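You operate a simulated robot arm through the tools that you are given. There is no shell and no other tool. Be economical: measure what you need, move in short steps, check, and stop when the job is done.

The job below is to be done with a simulated two-armed robot. You get a single attempt, and the scene is never put back.

## Task
Test the pack's stop button, reset it and prove the lift again.
Fine: hit stop, try the up button, pack switch off and on to reset; then up and down buttons to sit the deck on its 50 cm lock, pack switch off.

The check looks at the end state, three seconds after you hand in, the way a careful person would. Anything else that was tipped, shoved, dropped, spilled or broken makes it a failure.

## Robot
Two 6-joint arms with two-finger parallel grippers on one trunk, on a base that drives. Base frame: it is fixed to the floor where the robot stands at the start and does not move with it; the origin is under the middle of the robot, x ahead of it, y to its left, z up. Readings come in mm, rad, newtons and seconds.
The left shoulder is at the start at [280, 185, 1180], the right one opposite. With the tool pointing down near the work surface each hand reaches from about 180 to 900 mm from the robot's upright axis, wherever it stands, measured 20 degrees to its own side. Places, roughly: bleed knob [800, 500, 500]; down button [700, 0, 900]; drain valve [600, 200, 200]; dump knob [800, 300, 700]; lock lever [400, 200, 900]; lowering dial [700, 200, 800]; oil spout [800, 400, 700]; pack switch [800, 300, 800]; relief dial [600, 200, 800]; socket switch [-400, 600, 800]; stop button [800, 0, 900]; up button [700, 0, 900]. Payload 1.57 kg a hand.
The TCP of each hand is the grasp point between the finger pads, 30 mm short of the fingertips. In the tool frame z runs along the fingers and y along their closing line. Largest opening 80 mm; finger width 17, thickness 12; the body of the gripper, 40 by 82 mm, starts 80 mm behind the TCP.
Orientation is that of the tool frame in the base frame, as [roll, pitch, yaw] about the fixed x, y, z axes, in that order (R = Rz(yaw) Ry(pitch) Rx(roll)). With the fingers straight down and closing along the base's y, the tool's x points along the base's -x, its y along +y and its z along -z.

## Interface
- The arms move only by the tool apply_moves. It takes "left_series", "right_series" or both (then of equal length, played together; a hand with none holds still); each is a list of rows, each a list of 2 entries, a list of its own where there are three numbers: the shift along the tool's x, y, z in units of 40 mm (1.0 is 40 mm), then the turn, a rotation vector about the tool's x, y, z in units of 8 degrees (1.0 is 8 degrees). In form: [[[tx, ty, tz], [rx, ry, rz]], ...]. A call has 1 to 8 rows; each row shifts and turns the commanded pose from where the row before left it, along the tool's axes as they then stand. "left_jaw" and "right_jaw" are, for a hand that has rows, the closure in counts, from 0 (fully open) to 255 (shut), set as the call begins (left out, the last holds). A call with a number of a shift or a turn outside -1 to 1 is refused whole. A row lasts 0.2 s, in which the tool goes at most 50 mm and 0.15 rad; a call with a longer step from one row to the next is refused whole, and so is a gripper value outside its range. A pose out of reach is approached as far as the arm can. The call stops where the force on the tool passes 40 N (or 10 N more than at its start, if that is more) or the arm is blocked; 0.2 s more then pass. Each finger travels about 153 mm/s and halts on what it meets, pressing with about 32 N; the grip force reading is that of the motor and also rises with nothing between the fingers. The clock runs only during rows and for 0.2 s after the last one: add rows that do not move to give the fingers time. It gives the time, the measured TCP pose, the force on the tool (base axes), the opening and the grip force at its end, in the units of the frame above (readings bear some noise), with the torque about the TCP (base axes, N m) and any sound that the robot's microphone picked up.
- Cameras (640 x 400 px; columns grow to the right, rows downward): "scene" is now at [199.7, 60.7, 1607.1]; the picture's right is [0.82, -0.57, -0.00], its down [-0.48, -0.68, -0.56] and it looks along [0.32, 0.46, -0.83] (base axes); focal length 214 px, centre (320, 200). "left" rides on the left gripper at [72, 7, -122] in its tool frame; the picture's right is [-0.09, 1.00, 0.00], its down [-0.84, -0.08, -0.54] and it looks along [-0.54, -0.05, 0.84] (tool axes); focal length 238 px, centre (320, 200). "right" rides on the right gripper at [72, -7, -122] in its tool frame; the picture's right is [0.09, 1.00, 0.00], its down [-0.84, 0.08, -0.54] and it looks along [-0.54, 0.05, 0.84] (tool axes); focal length 238 px, centre (320, 200). There is no depth. A picture from a camera that has moved, and an enlarged one, comes with that camera's place and axes in the base frame and with its lens.
- get_image(camera): a new picture of that camera. No time passes.
- slide_trunk(by): slides the trunk up (or, below 0, down) by that many mm; the arms and the scene camera ride with it, the base frame stays. It gives what a move gives, with no picture.
- base_move(legs): drives the robot by 1 to 6 legs, each [ahead, turn to the left] in mm and rad, along the robot's own axes; the way and the turn of a leg run together, so that a leg with both is an arc; at most 1500 mm and 3.142 rad a leg. The arms and the cameras ride along, it lands a little off, and it stops where it bumps. It gives what a move gives.
- head_to(pan, tilt): turns the head with the scene camera to pan (to the left, within 1.501 rad either way) and tilt (down, from -0.506 to 1.204), counted from straight ahead of the robot. It gives what a move gives.
- zoom(camera, box): a new picture of the part [left, top, right, bottom] of that camera's present view, enlarged. No time passes.
- job_done(): hands the job in; it is judged then, once.

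Work in short steps. Places have to be worked out from the pictures, the camera data and where the tool is seen: move nearer, look again, correct. Check each grasp and each placing, and mend what went wrong. You have 120 turns and 100 pictures in all, those below and enlarged ones among them. Open the grippers and draw the arms clear of the work before you hand the job in, unless the task says otherwise; then end with one line.

The tools are called after "Emit:" as name(argument=value, ...) on one line, values as JSON. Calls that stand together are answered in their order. apply_moves: Moves the arms, as the interface text tells. Its arguments: {"type":"object","properties":{"left_series":{"type":"array","items":{"type":"array"}},"left_jaw":{"type":"number"},"right_series":{"type":"array","items":{"type":"array"}},"right_jaw":{"type":"number"}},"required":[]} The other tools are called the same way: slide_trunk (by) slides the trunk up or down; base_move (legs) drives the base; head_to (pan, tilt) turns the head that bears the scene camera; get_image (camera) takes a picture; zoom (camera, box) takes an enlarged picture of a part of a camera's view; job_done () hands the job in.

At the start:

```text
time_s: 0.0
left_eef_pos: [561.4, 235.6, 1246.5]
left_orientation: [-3.141, -0.001, -3.141]
left_ft_force: [0.5, 0.0, -0.6]
left_torque: [-0.03, 0.0, 0.0]
left_grip_width: 80.1
left_grasp_force: 0.2
right_eef_pos: [565.1, -228.4, 1189.8]
right_orientation: [3.14, 0.0, -3.14]
right_ft_force: [0.5, 0.1, 0.9]
right_torque: [-0.02, -0.01, 0.01]
right_grip_width: 80.2
right_grasp_force: 0.0
trunk travel left (down, up): [-875.0, 115.0]
robot x, y, heading: [4.6, 0.1, -0.001]
head pan, tilt: [0.958, 0.974]
```

scene: 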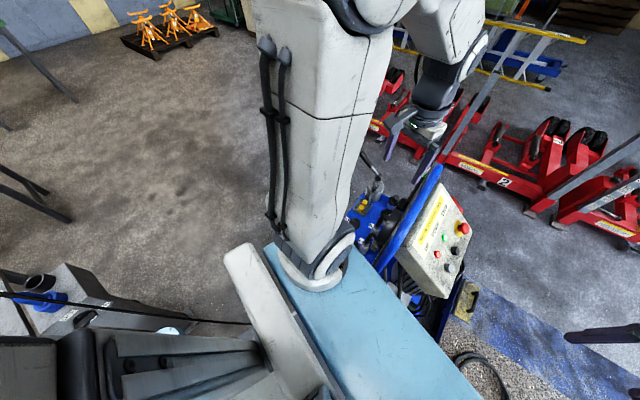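
right: 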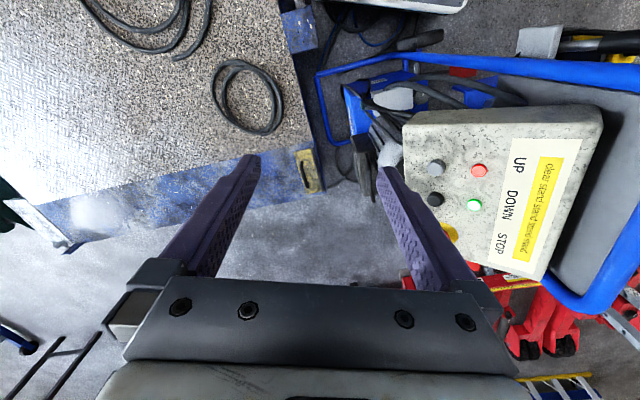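
left: 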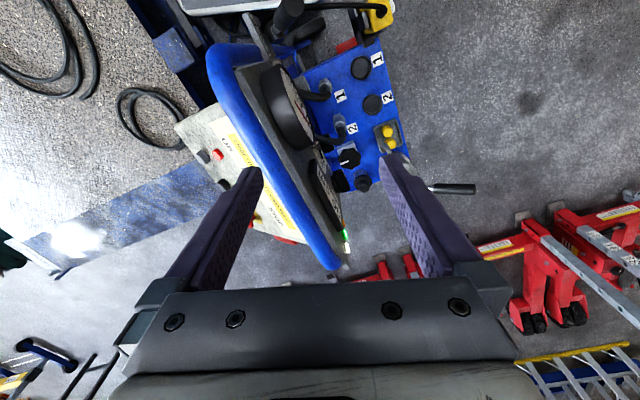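

The control panel is at around x 700, y 0, with the pack to its left. I'll turn the head to see the panel and the pack better.

Emit:
head_to(pan=0.1, tilt=0.8)

Emit:
get_image(camera="scene")

Emit:
zoom(camera="left", box=[160, 0, 480, 200])

Emit:
zoom(camera="right", box=[340, 80, 640, 280])

```text
time_s: 1.2
left_eef_pos: [562.3, 234.6, 1246.5]
left_orientation: [-3.141, 0.0, -3.14]
left_ft_force: [-0.3, -0.6, -0.3]
left_torque: [0.01, 0.03, 0.01]
left_grip_width: 80.0
left_grasp_force: 0.1
right_eef_pos: [563.9, -228.3, 1191.1]
right_orientation: [3.14, 0.0, -3.141]
right_ft_force: [0.0, -0.8, 0.9]
right_torque: [0.01, 0.02, -0.02]
right_grip_width: 80.1
right_grasp_force: 0.1
trunk travel left (down, up): [-875.0, 115.0]
robot x, y, heading: [1.1, 2.7, 0.003]
head pan, tilt: [0.099, 0.799]
```

```text
96 pictures are left
camera scene: at [239.0, 10.5, 1620.4], right [0.1, -0.99, 0.0], down [-0.71, -0.07, -0.7], along [0.69, 0.07, -0.72], focal length 214 px, centre (320, 200)
```

scene: 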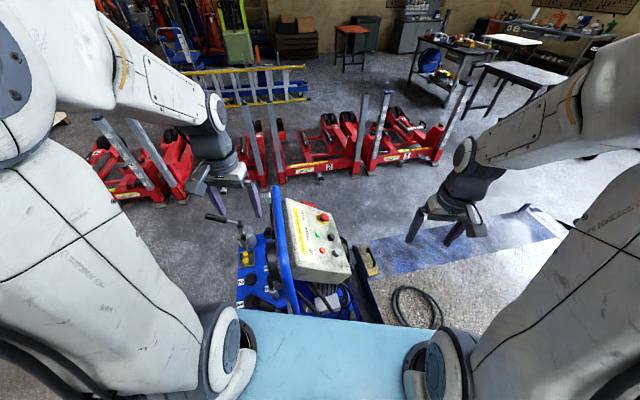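

```text
2.00 times, centred on (320, 100) of left
camera zoom: at [489.0, 242.0, 1367.1], right [0.09, 1.0, 0.0], down [0.84, -0.08, 0.54], along [0.54, -0.05, -0.84], focal length 477 px, centre (320, 400)
```

zoom: 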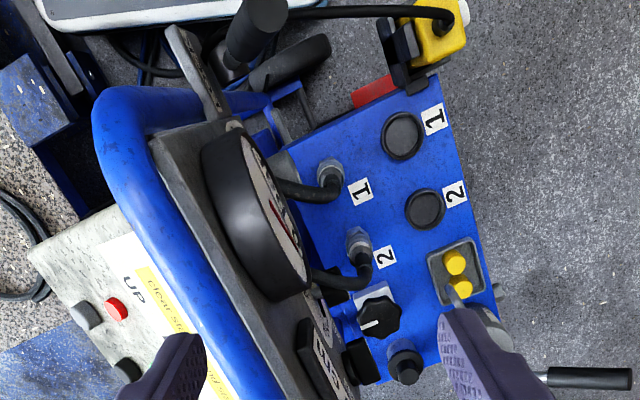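

```text
2.00 times, centred on (490, 180) of right
camera zoom: at [491.8, -236.6, 1312.3], right [-0.09, 1.0, 0.0], down [0.84, 0.08, 0.54], along [0.54, 0.05, -0.84], focal length 477 px, centre (-20, 240)
```

zoom: 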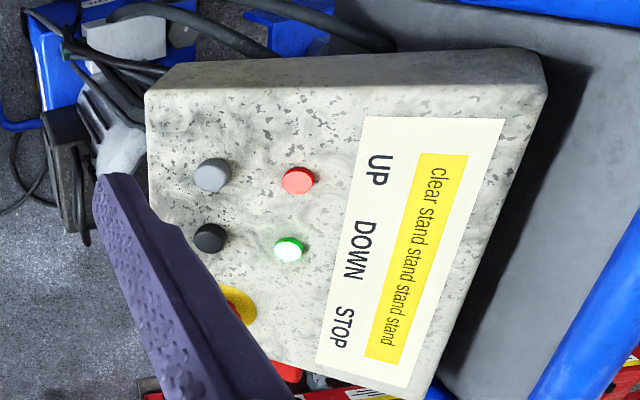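

I need a closer look at the panel and the pack from the scene camera.

Emit:
zoom(camera="scene", box=[200, 180, 400, 320])

Emit:
zoom(camera="scene", box=[0, 60, 640, 220])

Emit:
zoom(camera="left", box=[280, 40, 420, 200])

```text
2.86 times, centred on (300, 250) of scene
camera zoom: at [239.0, 10.5, 1620.4], right [0.1, -0.99, 0.0], down [-0.71, -0.07, -0.7], along [0.69, 0.07, -0.72], focal length 613 px, centre (377, 57)
```

zoom: 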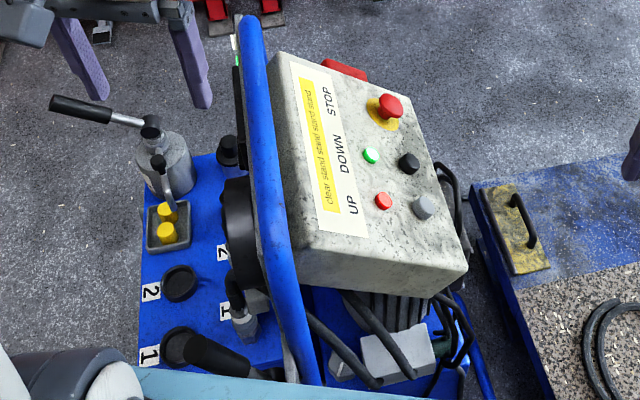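

```text
1.00 times, centred on (320, 140) of scene (not enlarged: the box is as wide or as high as the picture)
camera zoom: at [239.0, 10.5, 1620.4], right [0.1, -0.99, 0.0], down [-0.71, -0.07, -0.7], along [0.69, 0.07, -0.72], focal length 214 px, centre (320, 260)
```

zoom: 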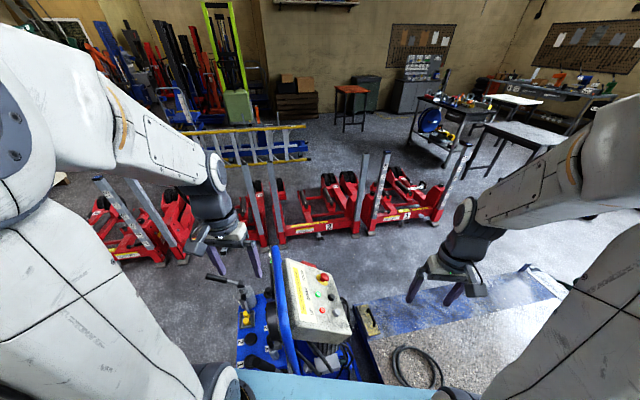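

```text
2.50 times, centred on (350, 120) of left
camera zoom: at [489.0, 242.0, 1367.1], right [0.09, 1.0, 0.0], down [0.84, -0.08, 0.54], along [0.54, -0.05, -0.84], focal length 596 px, centre (245, 400)
```

zoom: 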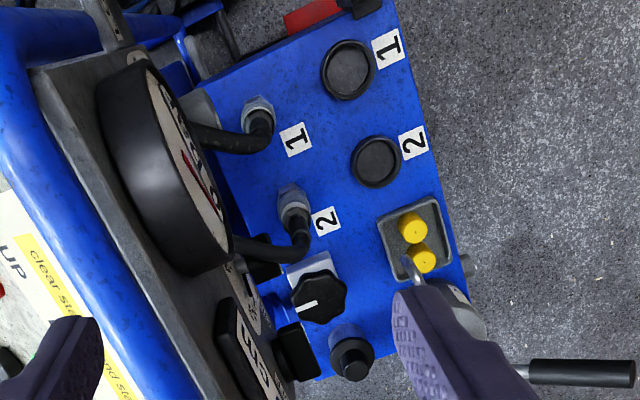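

The board's left face (gauge, display) probably carries the pack switch. I'll move the left hand out to the left and turn it to look back at that face.

Emit:
apply_moves(left_series=[[[0, 1, 0], [0, 0, 0]], [[0, 1, 0], [0, 0, 0]], [[0, 1, 0], [0, 0, 0]], [[0, 1, 0], [0, 0, 0]], [[0, 1, 0], [0, 0, 0]], [[0, 1, 0], [0, 0, 0]]])

Emit:
apply_moves(left_series=[[[0, 0, 0], [0, 0, 1]], [[0, 0, 0], [0, 0, 1]], [[0, 0, 0], [0, 0, 1]], [[0, 0, 0], [0, 0, 1]], [[0, 0, 0], [0, 0, 1]], [[0, 0, 0], [0, 0, 1]], [[0, 0, 0], [0, 0, 1]], [[0, 0, 0], [0, 0, 1]]])

Emit:
get_image(camera="left")

```text
time_s: 2.6
left_eef_pos: [560.7, 476.2, 1246.0]
left_orientation: [-3.141, 0.0, -3.141]
left_ft_force: [0.4, -0.3, 1.3]
left_torque: [-0.01, 0.01, -0.03]
left_grip_width: 79.9
left_grasp_force: 0.1
right_eef_pos: [564.2, -228.2, 1190.5]
right_orientation: [-3.141, -0.001, -3.141]
right_ft_force: [1.0, 0.1, 0.6]
right_torque: [-0.03, 0.0, 0.01]
right_grip_width: 79.9
right_grasp_force: 0.0
trunk travel left (down, up): [-875.0, 115.0]
robot x, y, heading: [-0.3, -2.1, 0.003]
head pan, tilt: [0.099, 0.799]
```

```text
time_s: 4.4
left_eef_pos: [563.0, 474.9, 1246.4]
left_orientation: [-3.14, 0.001, 2.021]
left_ft_force: [-0.7, 0.0, -0.3]
left_torque: [-0.02, 0.0, -0.02]
left_grip_width: 80.2
left_grasp_force: 0.1
right_eef_pos: [564.5, -228.8, 1188.7]
right_orientation: [3.141, 0.0, -3.141]
right_ft_force: [1.1, -0.2, 0.4]
right_torque: [-0.03, -0.02, 0.03]
right_grip_width: 79.8
right_grasp_force: 0.1
trunk travel left (down, up): [-875.0, 115.0]
robot x, y, heading: [-1.3, 0.6, 0.004]
head pan, tilt: [0.099, 0.799]
```

```text
90 pictures are left
camera left: at [536.2, 543.1, 1366.7], right [0.94, 0.35, 0.0], down [0.29, -0.79, 0.54], along [0.19, -0.51, -0.84], focal length 238 px, centre (320, 200)
```

left: 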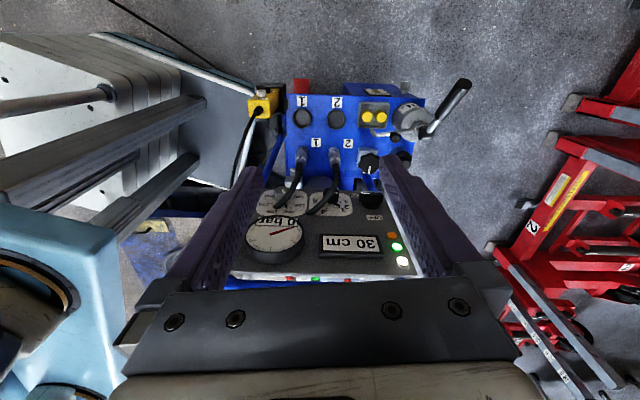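

The board shows a gauge, a "30 cm" display and lamps. I'll zoom in to identify the switch.

Emit:
zoom(camera="left", box=[230, 70, 480, 290])

Emit:
zoom(camera="left", box=[310, 130, 430, 280])

```text
1.82 times, centred on (355, 180) of left
camera zoom: at [536.2, 543.1, 1366.7], right [0.94, 0.35, 0.0], down [0.29, -0.79, 0.54], along [0.19, -0.51, -0.84], focal length 433 px, centre (256, 236)
```

zoom: 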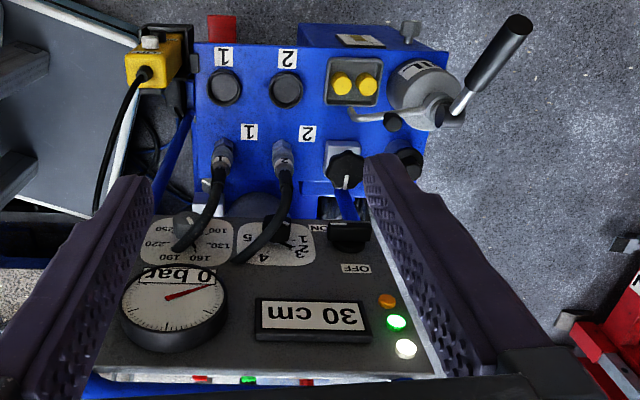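

```text
2.67 times, centred on (370, 205) of left
camera zoom: at [536.2, 543.1, 1366.7], right [0.94, 0.35, 0.0], down [0.29, -0.79, 0.54], along [0.19, -0.51, -0.84], focal length 636 px, centre (187, 187)
```

zoom: 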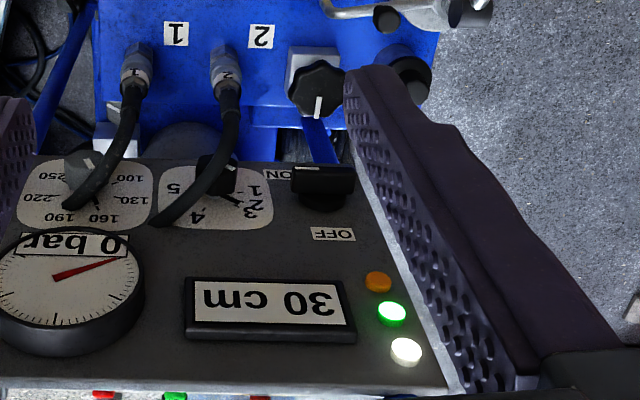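

The rotary pack switch sits at the lower-right of the board, currently pointing to ON; OFF is straight up. Before anything moves I'll look at the deck and the surroundings.

Emit:
head_to(pan=-0.6, tilt=0.7)

Emit:
get_image(camera="scene")

Emit:
head_to(pan=0.5, tilt=1.0)

Emit:
get_image(camera="scene")

```text
time_s: 5.4
left_eef_pos: [562.4, 477.1, 1246.3]
left_orientation: [-3.141, -0.001, 2.027]
left_ft_force: [0.3, -0.3, 0.5]
left_torque: [0.01, 0.02, 0.01]
left_grip_width: 80.0
left_grasp_force: 0.0
right_eef_pos: [564.6, -228.7, 1190.1]
right_orientation: [3.141, 0.001, 3.141]
right_ft_force: [0.2, -0.7, 1.0]
right_torque: [0.0, -0.02, 0.01]
right_grip_width: 79.9
right_grasp_force: 0.0
trunk travel left (down, up): [-875.0, 115.0]
robot x, y, heading: [1.0, -1.7, 0.004]
head pan, tilt: [-0.6, 0.7]
```

```text
87 pictures are left
camera scene: at [228.8, -45.5, 1628.6], right [-0.56, -0.83, 0.0], down [-0.53, 0.36, -0.76], along [0.63, -0.43, -0.64], focal length 214 px, centre (320, 200)
```

scene: 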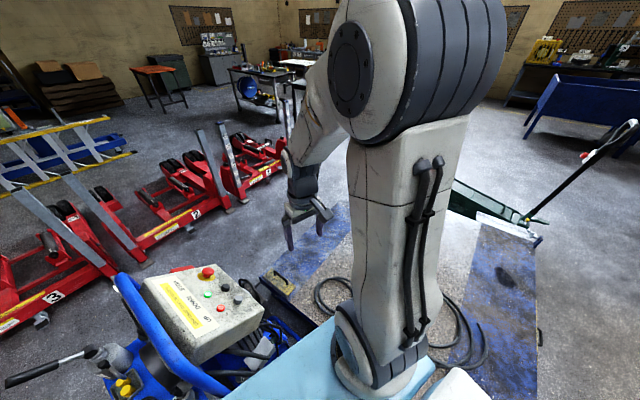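

```text
time_s: 6.8
left_eef_pos: [562.8, 476.2, 1245.0]
left_orientation: [3.141, 0.0, 2.026]
left_ft_force: [-0.2, -0.1, 0.3]
left_torque: [0.0, 0.0, 0.0]
left_grip_width: 80.1
left_grasp_force: 0.2
right_eef_pos: [564.1, -228.1, 1189.8]
right_orientation: [3.141, 0.0, -3.14]
right_ft_force: [0.2, 0.4, 0.5]
right_torque: [0.01, 0.02, 0.0]
right_grip_width: 80.0
right_grasp_force: 0.0
trunk travel left (down, up): [-875.0, 115.0]
robot x, y, heading: [1.5, 0.7, -0.007]
head pan, tilt: [0.499, 1.0]
```

```text
86 pictures are left
camera scene: at [219.9, 35.8, 1605.3], right [0.48, -0.88, 0.0], down [-0.74, -0.4, -0.54], along [0.47, 0.26, -0.84], focal length 214 px, centre (320, 200)
```

scene: 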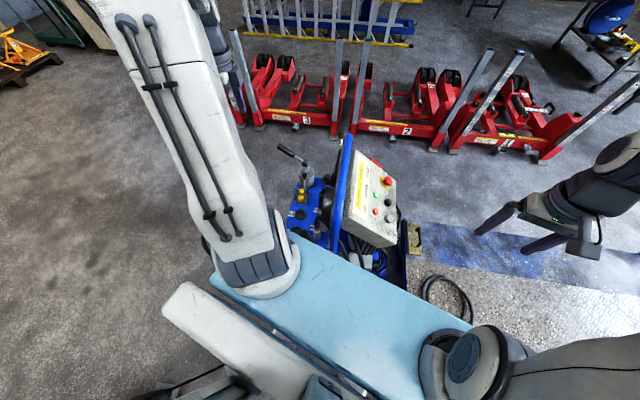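

I'll look further right to be sure what the deck is and that it is clear.

Emit:
head_to(pan=-1.3, tilt=0.8)

Emit:
get_image(camera="scene")

Emit:
get_image(camera="right")

```text
time_s: 8.6
left_eef_pos: [562.7, 475.8, 1245.4]
left_orientation: [-3.141, -0.002, 2.027]
left_ft_force: [0.1, -0.6, -0.4]
left_torque: [-0.02, 0.01, -0.01]
left_grip_width: 80.0
left_grasp_force: 0.0
right_eef_pos: [564.1, -229.3, 1190.3]
right_orientation: [3.141, 0.001, 3.14]
right_ft_force: [-0.2, -0.8, 0.9]
right_torque: [0.01, 0.02, -0.03]
right_grip_width: 79.9
right_grasp_force: 0.0
trunk travel left (down, up): [-875.0, 115.0]
robot x, y, heading: [3.0, -1.1, -0.002]
head pan, tilt: [-1.3, 0.799]
```

```text
85 pictures are left
camera scene: at [180.3, -75.3, 1620.4], right [-0.96, -0.27, 0.0], down [-0.19, 0.69, -0.7], along [0.19, -0.67, -0.72], focal length 214 px, centre (320, 200)
```

scene: 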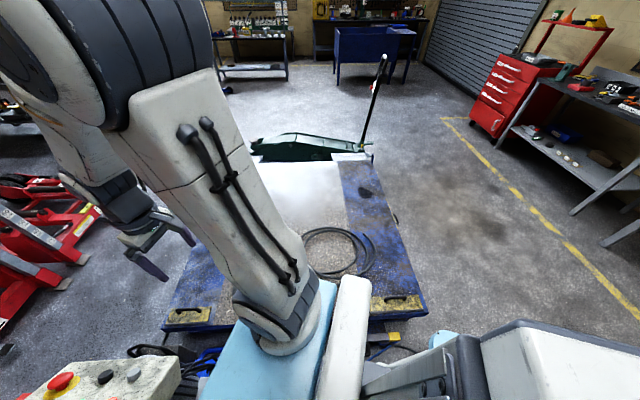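

```text
84 pictures are left
camera right: at [491.8, -236.5, 1312.3], right [-0.09, 1.0, 0.0], down [0.84, 0.08, 0.54], along [0.54, 0.05, -0.84], focal length 238 px, centre (320, 200)
```

right: 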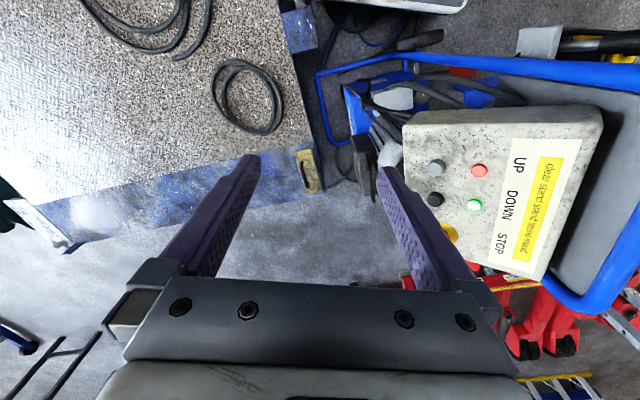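

The deck (checker plate) is to my right and carries only hose coils. From two views I put the up button at about [660,-7,907], down at [727,16,907] and stop at ~[800,48,930], on a face whose normal is ~[0.18,-0.55,0.81]. I'll close the right jaw and tilt that hand to the normal.

Emit:
apply_moves(right_series=[[[0, 0, 0], [0, 0, -1]], [[0, 0, 0], [0, 0, -1]], [[0, 0, 0], [0, 0, -0.25]], [[0, 0, 0], [-1, 0, 0]], [[0, 0, 0], [-1, 0, 0]], [[0, 0, 0], [-1, 0, 0]], [[0, 0, 0], [-1, 0, 0]], [[0, 0, 0], [-0.3, 0, 0]]], right_jaw=255)

Emit:
head_to(pan=0.1, tilt=0.8)

Emit:
get_image(camera="right")

```text
time_s: 10.4
left_eef_pos: [563.7, 475.4, 1246.6]
left_orientation: [3.141, 0.0, 2.025]
left_ft_force: [-0.4, 0.3, 0.5]
left_torque: [0.01, 0.04, 0.0]
left_grip_width: 80.1
left_grasp_force: 0.0
right_eef_pos: [565.9, -230.4, 1189.9]
right_orientation: [2.54, 0.001, -2.827]
right_ft_force: [-0.3, 0.7, 0.3]
right_torque: [0.01, -0.05, -0.01]
right_grip_width: 0.0
right_grasp_force: 22.0
trunk travel left (down, up): [-875.0, 115.0]
robot x, y, heading: [0.8, 2.5, -0.002]
head pan, tilt: [-1.3, 0.799]
```

```text
time_s: 11.9
left_eef_pos: [561.7, 476.2, 1244.3]
left_orientation: [3.142, 0.0, 2.024]
left_ft_force: [-0.2, 0.4, 0.8]
left_torque: [-0.02, 0.01, -0.02]
left_grip_width: 80.0
left_grasp_force: 0.0
right_eef_pos: [564.2, -230.0, 1190.2]
right_orientation: [2.541, 0.0, -2.828]
right_ft_force: [0.5, 0.5, 0.3]
right_torque: [0.01, 0.02, 0.02]
right_grip_width: 0.0
right_grasp_force: 21.4
trunk travel left (down, up): [-875.0, 115.0]
robot x, y, heading: [-0.2, 2.1, -0.002]
head pan, tilt: [0.099, 0.799]
```

```text
83 pictures are left
camera right: at [518.4, -323.9, 1287.5], right [-0.34, 0.75, 0.56], down [0.87, 0.03, 0.49], along [0.35, 0.66, -0.67], focal length 238 px, centre (320, 200)
```

right: 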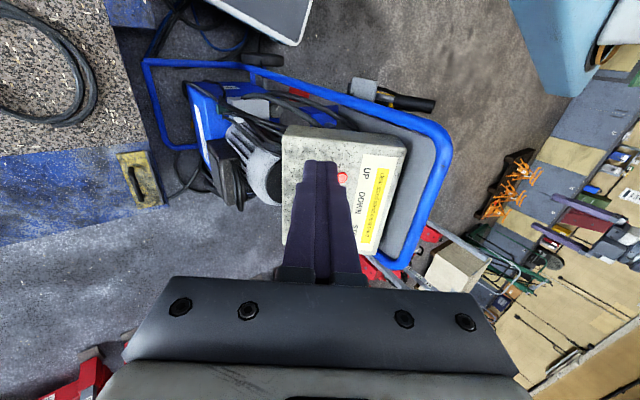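

The tool axes are aligned. I'll slide along the row toward the stop button, staying well above it, and look again.

Emit:
apply_moves(right_series=[[[-0.96, 0.03, 0.45], [0, 0, 0]], [[-0.96, 0.03, 0.45], [0, 0, 0]], [[-0.96, 0.03, 0.45], [0, 0, 0]], [[-0.96, 0.03, 0.45], [0, 0, 0]], [[-0.96, 0.03, 0.45], [0, 0, 0]], [[-0.96, 0.03, 0.45], [0, 0, 0]], [[-0.96, 0.03, 0.45], [0, 0, 0]], [[-0.96, 0.03, 0.45], [0, 0, 0]]])

Emit:
get_image(camera="right")

Emit:
zoom(camera="scene", box=[220, 150, 420, 290])

```text
time_s: 13.7
left_eef_pos: [562.5, 475.1, 1245.9]
left_orientation: [-3.142, 0.0, 2.024]
left_ft_force: [-0.4, 0.6, 0.3]
left_torque: [0.01, -0.04, -0.02]
left_grip_width: 80.0
left_grasp_force: 0.1
right_eef_pos: [827.6, -46.7, 1077.6]
right_orientation: [2.541, -0.001, -2.826]
right_ft_force: [-0.3, -0.2, 0.6]
right_torque: [-0.01, -0.02, 0.01]
right_grip_width: 0.0
right_grasp_force: 21.4
trunk travel left (down, up): [-875.0, 115.0]
robot x, y, heading: [1.3, -2.0, 0.002]
head pan, tilt: [0.099, 0.799]
```

```text
82 pictures are left
camera right: at [781.7, -140.4, 1175.3], right [-0.34, 0.75, 0.56], down [0.87, 0.03, 0.49], along [0.35, 0.66, -0.67], focal length 238 px, centre (320, 200)
```

right: 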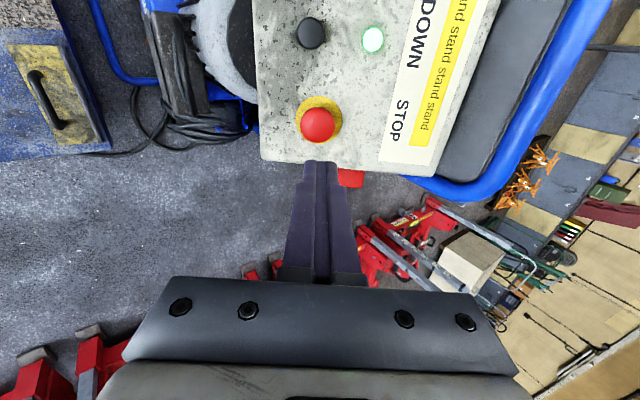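

```text
2.86 times, centred on (320, 220) of scene
camera zoom: at [238.9, 10.4, 1620.4], right [0.1, -1.0, 0.0], down [-0.71, -0.07, -0.7], along [0.69, 0.07, -0.72], focal length 613 px, centre (320, 143)
```

zoom: 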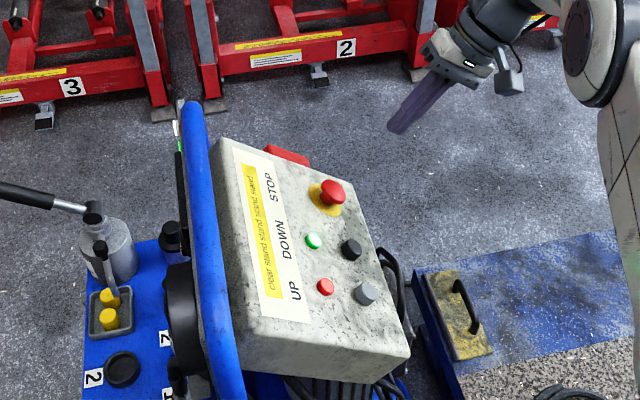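

Triangulated: stop mushroom head at about [806,52,926], i.e. tool offset x −10, y −3, with ~150 mm from fingertip to head. I'll align and close in to ~25 mm.

Emit:
apply_moves(right_series=[[[-0.25, -0.07, 0.8], [0, 0, 0]], [[0, 0, 0.8], [0, 0, 0]], [[0, 0, 0.8], [0, 0, 0]], [[0, 0, 0.75], [0, 0, 0]]])

Emit:
get_image(camera="right")

Emit:
zoom(camera="scene", box=[250, 150, 400, 260])

```text
time_s: 14.7
left_eef_pos: [561.9, 475.9, 1246.1]
left_orientation: [-3.141, 0.001, 2.025]
left_ft_force: [-0.5, -0.1, 0.4]
left_torque: [0.02, -0.04, -0.01]
left_grip_width: 80.2
left_grasp_force: 0.1
right_eef_pos: [817.2, 22.8, 968.0]
right_orientation: [2.542, 0.001, -2.828]
right_ft_force: [-0.3, -1.5, 2.1]
right_torque: [0.01, -0.02, 0.0]
right_grip_width: 0.1
right_grasp_force: 22.0
trunk travel left (down, up): [-875.0, 115.0]
robot x, y, heading: [1.0, -3.2, 0.001]
head pan, tilt: [0.099, 0.799]
```

```text
80 pictures are left
camera right: at [770.7, -71.1, 1065.8], right [-0.34, 0.75, 0.56], down [0.87, 0.03, 0.49], along [0.35, 0.66, -0.67], focal length 238 px, centre (320, 200)
```

right: 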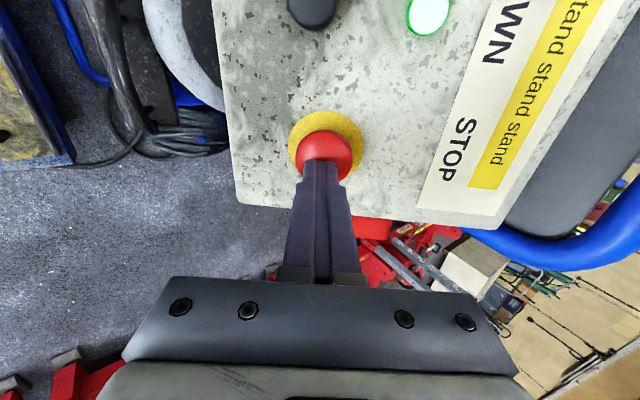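

```text
3.64 times, centred on (325, 205) of scene
camera zoom: at [238.9, 10.3, 1620.5], right [0.1, -1.0, 0.0], down [-0.71, -0.07, -0.7], along [0.69, 0.07, -0.72], focal length 780 px, centre (302, 182)
```

zoom: 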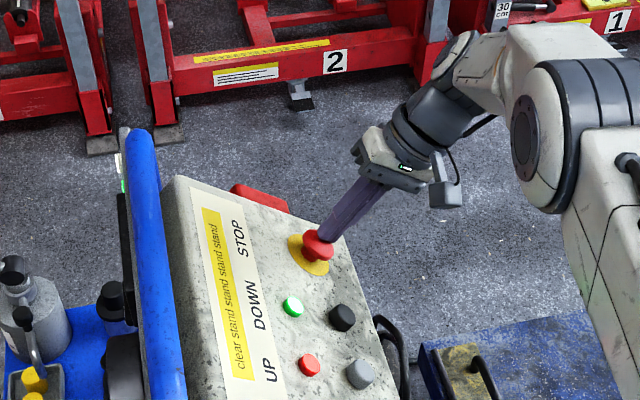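

The fingertip is squarely over the stop head and nearly touching. I'll press on in small steps and then withdraw, listening for sound.

Emit:
apply_moves(right_series=[[[0, 0, 0.2], [0, 0, 0]], [[0, 0, 0.2], [0, 0, 0]], [[0, 0, 0.2], [0, 0, 0]]])

```text
time_s: 15.5
left_eef_pos: [563.6, 472.4, 1247.0]
left_orientation: [3.14, -0.001, 2.023]
left_ft_force: [0.0, -0.1, -0.2]
left_torque: [-0.01, 0.02, -0.04]
left_grip_width: 79.8
left_grasp_force: 0.0
right_eef_pos: [817.7, 27.3, 961.5]
right_orientation: [2.539, 0.009, -2.835]
right_ft_force: [-4.3, -14.3, 20.8]
right_torque: [0.13, 0.33, 0.23]
right_grip_width: 0.0
right_grasp_force: 20.8
trunk travel left (down, up): [-875.0, 115.0]
robot x, y, heading: [0.5, 1.8, -0.003]
head pan, tilt: [0.099, 0.799]
heard: click
stopped in row 3 (right hand): the force on the tool passed its limit at 45 N (the readings are from after the stop); the commanded pose is now the measured one
```

Click heard and the button bottomed out. I'll withdraw and check how the button and lamps look.

Emit:
apply_moves(right_series=[[[0, 0, -1], [0, 0, 0]], [[0, 0, -1], [0, 0, 0]], [[0, 0, 0], [0, 0, 0]]])

Emit:
get_image(camera="right")

Emit:
zoom(camera="left", box=[230, 70, 480, 290])

```text
time_s: 16.3
left_eef_pos: [564.0, 474.1, 1245.2]
left_orientation: [3.141, 0.001, 2.023]
left_ft_force: [-0.1, -0.1, -0.9]
left_torque: [-0.02, 0.01, -0.01]
left_grip_width: 80.1
left_grasp_force: 0.0
right_eef_pos: [825.9, -13.6, 1022.9]
right_orientation: [2.541, 0.006, -2.831]
right_ft_force: [0.5, -0.1, 0.1]
right_torque: [0.01, 0.02, -0.01]
right_grip_width: 0.0
right_grasp_force: 20.2
trunk travel left (down, up): [-875.0, 115.0]
robot x, y, heading: [3.2, -0.8, -0.005]
head pan, tilt: [0.099, 0.799]
```

```text
78 pictures are left
camera right: at [779.8, -108.6, 1120.8], right [-0.34, 0.75, 0.56], down [0.87, 0.02, 0.49], along [0.36, 0.66, -0.66], focal length 238 px, centre (320, 200)
```

right: 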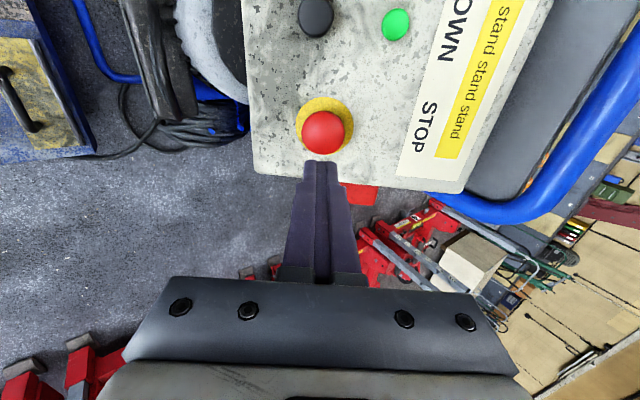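

```text
1.82 times, centred on (355, 180) of left
camera zoom: at [536.7, 542.2, 1366.7], right [0.94, 0.35, 0.0], down [0.3, -0.79, 0.54], along [0.19, -0.51, -0.84], focal length 433 px, centre (256, 236)
```

zoom: 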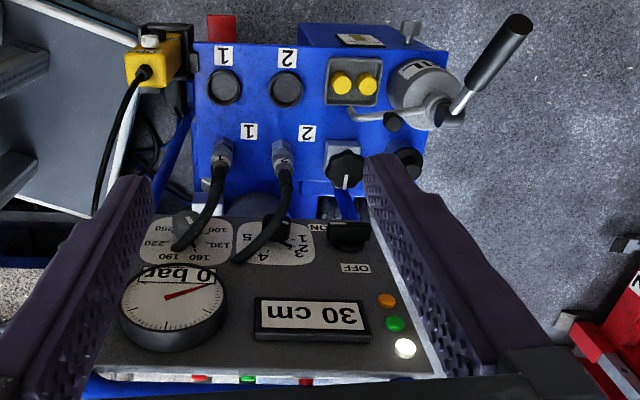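

The green lamp went out – the stop is latched. Now I'll move over to the up button, staying at the present distance, and look.

Emit:
apply_moves(right_series=[[[0.97, -0.11, 0], [0, 0, 0]], [[0.97, -0.11, 0], [0, 0, 0]], [[0.97, -0.11, 0], [0, 0, 0]], [[0.97, -0.11, 0], [0, 0, 0]], [[0, 0, 0], [0, 0, 0]]])

Emit:
get_image(camera="right")

Emit:
zoom(camera="scene", box=[250, 170, 400, 280])

```text
time_s: 17.5
left_eef_pos: [563.6, 474.9, 1246.0]
left_orientation: [-3.141, 0.0, 2.024]
left_ft_force: [-0.6, -0.3, 0.0]
left_torque: [0.05, 0.03, 0.0]
left_grip_width: 80.0
left_grasp_force: 0.1
right_eef_pos: [684.8, -75.6, 1014.6]
right_orientation: [2.54, 0.006, -2.832]
right_ft_force: [-0.4, 0.0, -0.3]
right_torque: [0.01, 0.02, 0.01]
right_grip_width: 0.0
right_grasp_force: 21.1
trunk travel left (down, up): [-875.0, 115.0]
robot x, y, heading: [1.4, -2.2, -0.002]
head pan, tilt: [0.099, 0.799]
```

```text
76 pictures are left
camera right: at [637.2, -170.2, 1110.9], right [-0.34, 0.75, 0.56], down [0.87, 0.02, 0.5], along [0.36, 0.66, -0.66], focal length 238 px, centre (320, 200)
```

right: 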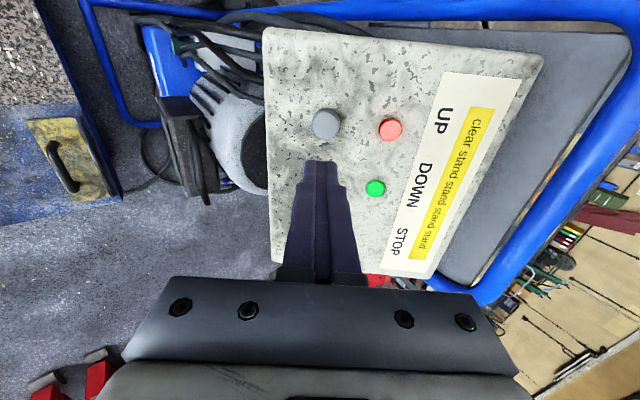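

```text
3.64 times, centred on (325, 225) of scene
camera zoom: at [238.8, 9.9, 1620.4], right [0.1, -1.0, 0.0], down [-0.71, -0.07, -0.7], along [0.69, 0.07, -0.72], focal length 780 px, centre (302, 109)
```

zoom: 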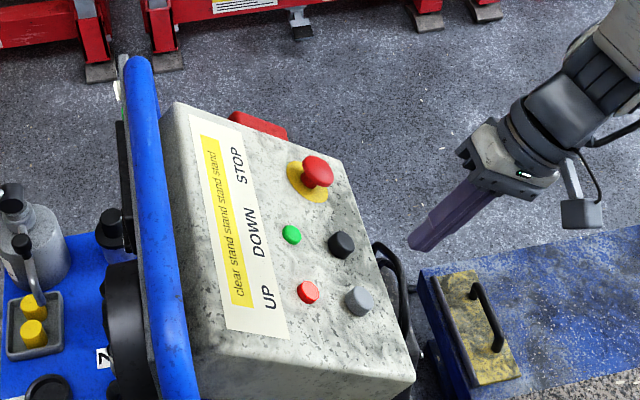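

Up button at tool offset x +6, y +5, about 94 mm from the fingertip. I'll align, approach, and press.

Emit:
apply_moves(right_series=[[[0.16, 0.12, 0.7], [0, 0, 0]], [[0, 0, 0.7], [0, 0, 0]], [[0, 0, 0.6], [0, 0, 0]]])

Emit:
get_image(camera="right")

```text
time_s: 18.3
left_eef_pos: [562.7, 474.0, 1246.7]
left_orientation: [3.141, 0.0, 2.022]
left_ft_force: [0.3, 0.7, 0.6]
left_torque: [0.02, 0.01, 0.0]
left_grip_width: 80.2
left_grasp_force: 0.2
right_eef_pos: [663.2, -29.7, 950.5]
right_orientation: [2.543, 0.005, -2.831]
right_ft_force: [-0.1, -1.5, 1.5]
right_torque: [-0.01, 0.02, 0.0]
right_grip_width: 0.1
right_grasp_force: 20.9
trunk travel left (down, up): [-875.0, 115.0]
robot x, y, heading: [2.5, -1.9, 0.001]
head pan, tilt: [0.099, 0.799]
```

```text
74 pictures are left
camera right: at [616.2, -123.6, 1047.0], right [-0.34, 0.75, 0.56], down [0.87, 0.02, 0.5], along [0.36, 0.66, -0.66], focal length 238 px, centre (320, 200)
```

right: 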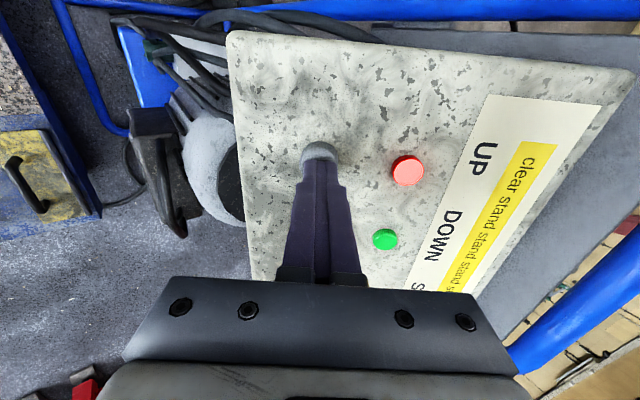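

Fingertip is on the up button. I'll press it in small steps and hold briefly.

Emit:
apply_moves(right_series=[[[0, 0, 0.12], [0, 0, 0]], [[0, 0, 0.12], [0, 0, 0]], [[0, 0, 0.12], [0, 0, 0]], [[0, 0, 0], [0, 0, 0]], [[0, 0, 0], [0, 0, 0]]])

Emit:
zoom(camera="left", box=[230, 70, 480, 290])

```text
time_s: 19.1
left_eef_pos: [562.8, 472.4, 1247.9]
left_orientation: [3.139, -0.003, 2.022]
left_ft_force: [0.7, -0.4, -0.1]
left_torque: [-0.01, -0.02, 0.0]
left_grip_width: 80.0
left_grasp_force: 0.1
right_eef_pos: [663.4, -25.2, 944.1]
right_orientation: [2.537, 0.011, -2.835]
right_ft_force: [-4.9, -15.5, 23.0]
right_torque: [0.14, 0.35, 0.25]
right_grip_width: 0.1
right_grasp_force: 21.3
trunk travel left (down, up): [-875.0, 115.0]
robot x, y, heading: [-4.8, 1.2, -0.003]
head pan, tilt: [0.099, 0.799]
heard: click
stopped in row 4 (right hand): the force on the tool passed its limit at 44 N (the readings are from after the stop); the commanded pose is now the measured one
```

```text
1.82 times, centred on (355, 180) of left
camera zoom: at [536.5, 539.7, 1368.6], right [0.94, 0.35, 0.0], down [0.29, -0.79, 0.54], along [0.19, -0.51, -0.84], focal length 433 px, centre (256, 236)
```

zoom: 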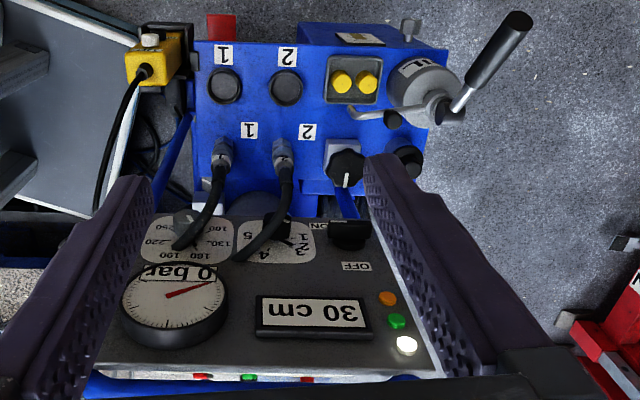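

Click heard, and the display stays at 30 cm, 0 bar with the green lamp off: the stop blocks the lift. I'll withdraw the right hand and bring the left one lower and further out for a second view of the switch.

Emit:
apply_moves(right_series=[[[0, 0, -1], [0, 0, 0]], [[0, 0, -1], [0, 0, 0]], [[0, 0, -1], [0, 0, 0]], [[0, 0, -0.5], [0, 0, 0]]], left_series=[[[0.5, 0, 0.9], [0, 0, 0]], [[0.5, 0, 0.9], [0, 0, 0]], [[0.5, 0, 0.9], [0, 0, 0]], [[0.5, 0, 0.9], [0, 0, 0]]])

Emit:
get_image(camera="left")

Emit:
zoom(camera="left", box=[240, 90, 440, 260])

```text
time_s: 20.1
left_eef_pos: [525.2, 545.7, 1098.2]
left_orientation: [-3.141, 0.0, 2.024]
left_ft_force: [0.2, 0.4, 0.2]
left_torque: [0.05, -0.07, 0.0]
left_grip_width: 79.8
left_grasp_force: 0.0
right_eef_pos: [688.6, -101.3, 1056.7]
right_orientation: [2.538, 0.005, -2.831]
right_ft_force: [-0.6, -0.8, 0.0]
right_torque: [-0.02, 0.01, 0.01]
right_grip_width: 0.0
right_grasp_force: 21.3
trunk travel left (down, up): [-875.0, 115.0]
robot x, y, heading: [-1.1, -0.1, -0.002]
head pan, tilt: [0.099, 0.799]
```

```text
72 pictures are left
camera left: at [499.8, 613.3, 1218.8], right [0.94, 0.35, 0.0], down [0.3, -0.79, 0.54], along [0.19, -0.51, -0.84], focal length 238 px, centre (320, 200)
```

left: 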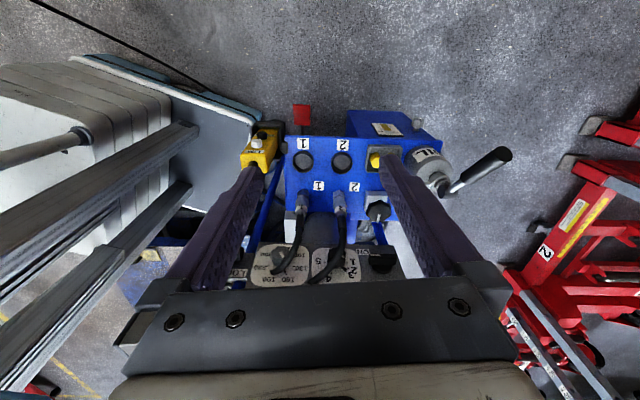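

```text
2.35 times, centred on (340, 175) of left
camera zoom: at [499.8, 613.3, 1218.8], right [0.94, 0.35, 0.0], down [0.3, -0.79, 0.54], along [0.19, -0.51, -0.84], focal length 561 px, centre (273, 259)
```

zoom: 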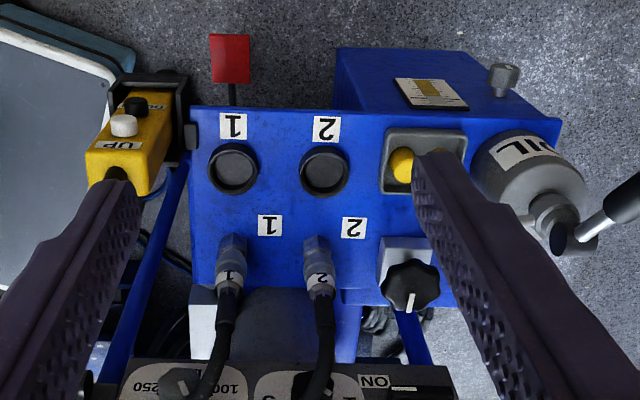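

The switch is near [808,238,782]. I'll turn the left hand so its fingers will point horizontally at the board with the closing line vertical (camera on the near side).

Emit:
apply_moves(left_series=[[[0, 0, 0], [0, 0, -1]], [[0, 0, 0], [0, 0, -1]], [[0, 0, 0], [0, 0, -1]], [[0, 0, 0], [0, 0, -1]], [[0, 0, 0], [0, 0, -1]], [[0, 0, 0], [0, 0, -1]], [[0, 0, 0], [0, 0, -1]], [[0, 0, 0], [0, 0, -1]]])

Emit:
apply_moves(left_series=[[[0, 0, 0], [0, 0, -1]], [[0, 0, 0], [0, 0, -1]], [[0, 0, 0], [0, 0, -0.6]], [[0, 0, 0], [1, 0, 0]], [[0, 0, 0], [1, 0, 0]], [[0, 0, 0], [1, 0, 0]], [[0, 0, 0], [1, 0, 0]], [[0, 0, 0], [1, 0, 0]]])

Emit:
apply_moves(left_series=[[[0, 0, 0], [1, 0, 0]], [[0, 0, 0], [1, 0, 0]], [[0, 0, 0], [1, 0, 0]], [[0, 0, 0], [1, 0, 0]], [[0, 0, 0], [0, 0, 0]]])

Emit:
get_image(camera="left")

```text
time_s: 21.9
left_eef_pos: [529.8, 545.3, 1102.4]
left_orientation: [-3.141, 0.001, -3.141]
left_ft_force: [-0.2, 0.2, -0.2]
left_torque: [0.01, 0.01, 0.02]
left_grip_width: 80.0
left_grasp_force: 0.1
right_eef_pos: [687.7, -101.8, 1055.6]
right_orientation: [2.538, 0.005, -2.834]
right_ft_force: [0.5, -0.1, -0.1]
right_torque: [0.0, -0.02, 0.01]
right_grip_width: 0.0
right_grasp_force: 21.1
trunk travel left (down, up): [-875.0, 115.0]
robot x, y, heading: [-1.0, 0.3, -0.002]
head pan, tilt: [0.099, 0.799]
```

```text
time_s: 23.7
left_eef_pos: [529.1, 547.3, 1099.9]
left_orientation: [-2.44, 0.0, -2.78]
left_ft_force: [0.0, 0.4, -0.6]
left_torque: [0.01, 0.0, 0.01]
left_grip_width: 80.1
left_grasp_force: 0.1
right_eef_pos: [688.3, -101.6, 1056.4]
right_orientation: [2.537, 0.004, -2.833]
right_ft_force: [0.2, -0.3, 0.2]
right_torque: [0.01, 0.0, 0.0]
right_grip_width: 0.2
right_grasp_force: 20.8
trunk travel left (down, up): [-875.0, 115.0]
robot x, y, heading: [-0.8, 1.9, 0.002]
head pan, tilt: [0.099, 0.799]
```

```text
time_s: 24.9
left_eef_pos: [527.9, 544.8, 1103.4]
left_orientation: [-1.886, -0.002, -2.779]
left_ft_force: [0.8, -0.2, 0.0]
left_torque: [-0.02, 0.0, 0.04]
left_grip_width: 79.9
left_grasp_force: 0.1
right_eef_pos: [687.6, -101.1, 1054.8]
right_orientation: [2.537, 0.004, -2.831]
right_ft_force: [0.4, -0.3, 0.3]
right_torque: [0.02, 0.01, 0.01]
right_grip_width: 0.0
right_grasp_force: 21.3
trunk travel left (down, up): [-875.0, 115.0]
robot x, y, heading: [-2.3, -4.0, -0.001]
head pan, tilt: [0.099, 0.799]
```

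```text
70 pictures are left
camera left: at [417.8, 629.0, 1132.5], right [-0.02, 0.32, -0.95], down [0.61, 0.76, 0.24], along [0.79, -0.57, -0.21], focal length 238 px, centre (320, 200)
```

left: 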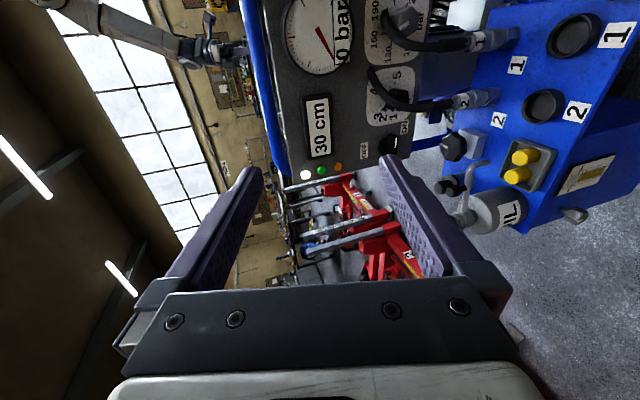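

Good frontal-ish view. I'll zoom in on the board to fix its geometry.

Emit:
zoom(camera="left", box=[270, 80, 430, 190])

```text
3.64 times, centred on (350, 135) of left
camera zoom: at [417.8, 629.0, 1132.5], right [-0.02, 0.32, -0.95], down [0.61, 0.76, 0.24], along [0.79, -0.57, -0.21], focal length 867 px, centre (211, 436)
```

zoom: 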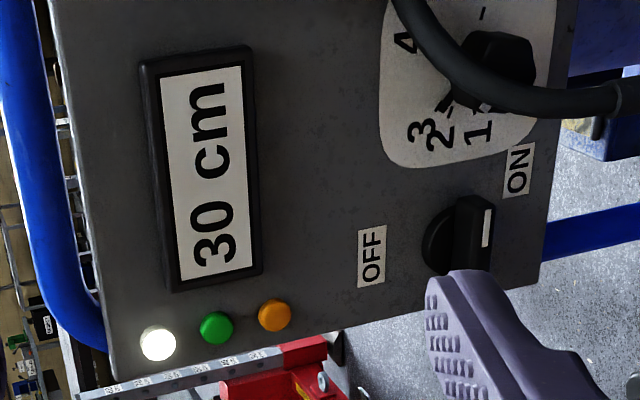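

Board plane is vertical, normal ≈[-0.35,0.94,0]; switch handle ≈[799,250,804], bar horizontal, marker toward ON. I'll level the hand and move down toward a pre-grasp point, keeping ~250 mm off the board.

Emit:
apply_moves(left_series=[[[0, 0, 0], [0.75, 0, 0]], [[0, 0, 0], [0.75, 0, 0]], [[0, 0, 0], [0.75, 0, 0]], [[-0.6, 1, 0], [0, 0, 0]], [[-0.6, 1, 0], [0, 0, 0]], [[-0.6, 1, 0], [0, 0, 0]], [[-0.6, 1, 0], [0, 0, 0]], [[-0.6, 1, 0], [0, 0, 0]]], left_jaw=60)

Emit:
get_image(camera="left")

Emit:
get_image(camera="scene")

```text
time_s: 26.7
left_eef_pos: [603.7, 425.9, 934.3]
left_orientation: [-1.572, 0.0, -2.778]
left_ft_force: [-0.6, -0.6, 0.0]
left_torque: [0.01, 0.02, -0.04]
left_grip_width: 61.2
left_grasp_force: 0.2
left hand out of reach, approached as far as the arm can: row 1, 2, 3, 4, 5, 6, 7, 8
right_eef_pos: [689.4, -101.9, 1056.5]
right_orientation: [2.538, 0.004, -2.832]
right_ft_force: [0.0, 0.7, -0.4]
right_torque: [0.0, 0.0, 0.01]
right_grip_width: 0.1
right_grasp_force: 21.1
trunk travel left (down, up): [-875.0, 115.0]
robot x, y, heading: [1.4, 2.8, -0.005]
head pan, tilt: [0.099, 0.799]
```

```text
68 pictures are left
camera left: at [492.3, 513.8, 926.7], right [0.09, 0.03, -1.0], down [0.59, 0.8, 0.08], along [0.8, -0.59, 0.05], focal length 238 px, centre (320, 200)
```

left: 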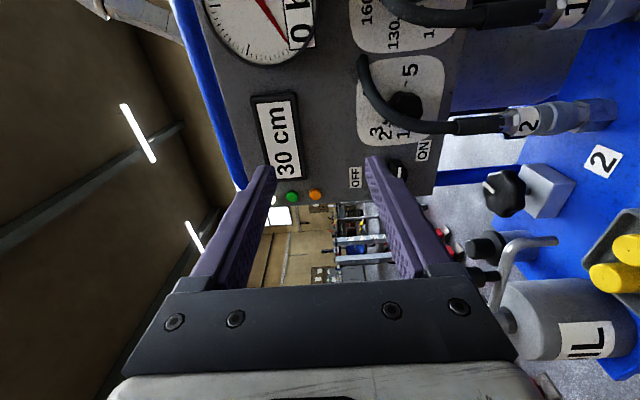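

```text
67 pictures are left
camera scene: at [239.0, 9.7, 1620.4], right [0.1, -1.0, 0.0], down [-0.71, -0.07, -0.7], along [0.69, 0.07, -0.72], focal length 214 px, centre (320, 200)
```

scene: 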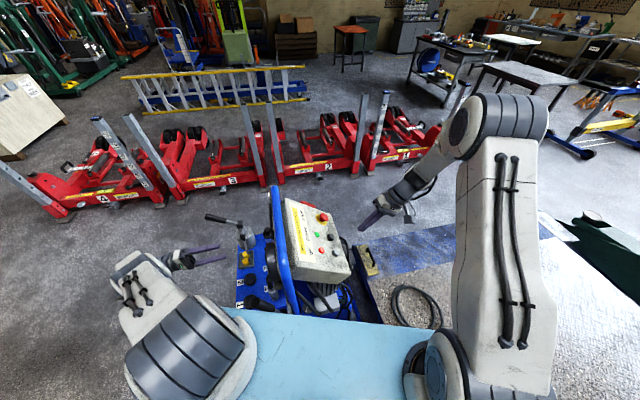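

The left arm is at its reach limit this high above the switch; lowering the trunk ~250 mm will help. First I raise both hands so that nothing sinks onto the pack or panel.

Emit:
apply_moves(left_series=[[[0.5, -1, 0], [0, 0, 0]], [[0.5, -1, 0], [0, 0, 0]], [[0.5, -1, 0], [0, 0, 0]], [[0.5, -1, 0], [0, 0, 0]], [[0.5, -1, 0], [0, 0, 0]], [[0, -1, 0], [0, 0, 0]]], right_series=[[[0.5, 0, -1], [0, 0, 0]], [[0.5, 0, -1], [0, 0, 0]], [[0.5, 0, -1], [0, 0, 0]], [[0.5, 0, -1], [0, 0, 0]], [[0.5, 0, -1], [0, 0, 0]], [[0.5, 0, -1], [0, 0, 0]]])

```text
time_s: 28.1
left_eef_pos: [516.6, 389.7, 1175.7]
left_orientation: [-1.57, -0.001, -2.779]
left_ft_force: [0.5, -0.3, -0.3]
left_torque: [-0.01, 0.02, 0.0]
left_grip_width: 61.0
left_grasp_force: 0.0
right_eef_pos: [611.8, -266.5, 1252.5]
right_orientation: [2.538, 0.006, -2.831]
right_ft_force: [0.3, -0.3, -0.5]
right_torque: [0.01, -0.02, -0.02]
right_grip_width: 0.2
right_grasp_force: 21.2
trunk travel left (down, up): [-875.0, 115.0]
robot x, y, heading: [-0.6, 0.5, -0.005]
head pan, tilt: [0.099, 0.799]
```

Both hands are clear. Lowering the trunk 250 mm.

Emit:
slide_trunk(by=-250)

Emit:
get_image(camera="scene")

Emit:
get_image(camera="left")

```text
time_s: 30.6
left_eef_pos: [517.4, 391.4, 925.0]
left_orientation: [-1.571, 0.001, -2.782]
left_ft_force: [-0.6, 0.0, 0.4]
left_torque: [0.03, -0.01, -0.01]
left_grip_width: 61.3
left_grasp_force: 0.1
right_eef_pos: [611.4, -266.0, 1002.8]
right_orientation: [2.538, 0.005, -2.834]
right_ft_force: [0.2, 0.4, 0.1]
right_torque: [0.01, 0.02, 0.0]
right_grip_width: 0.0
right_grasp_force: 21.0
trunk travel left (down, up): [-625.0, 365.0]
robot x, y, heading: [1.0, -3.7, -0.003]
head pan, tilt: [0.099, 0.799]
```

```text
66 pictures are left
camera scene: at [238.9, 9.7, 1370.4], right [0.1, -1.0, 0.0], down [-0.71, -0.07, -0.7], along [0.69, 0.07, -0.72], focal length 214 px, centre (320, 200)
```

scene: 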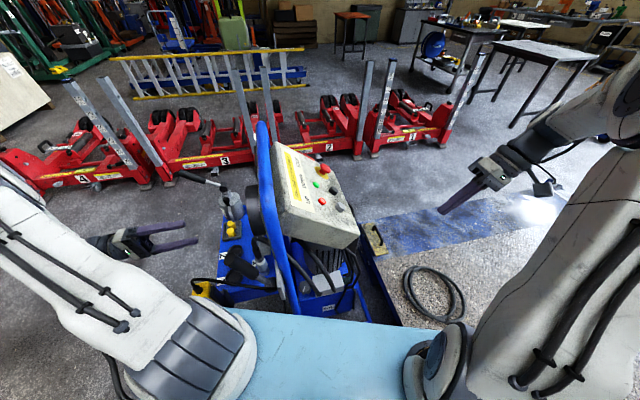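

```text
65 pictures are left
camera left: at [406.2, 479.5, 917.4], right [0.09, 0.03, -1.0], down [0.59, 0.8, 0.08], along [0.8, -0.6, 0.05], focal length 238 px, centre (320, 200)
```

left: 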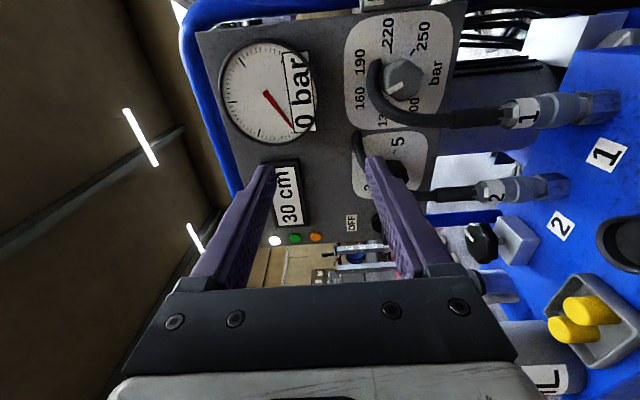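

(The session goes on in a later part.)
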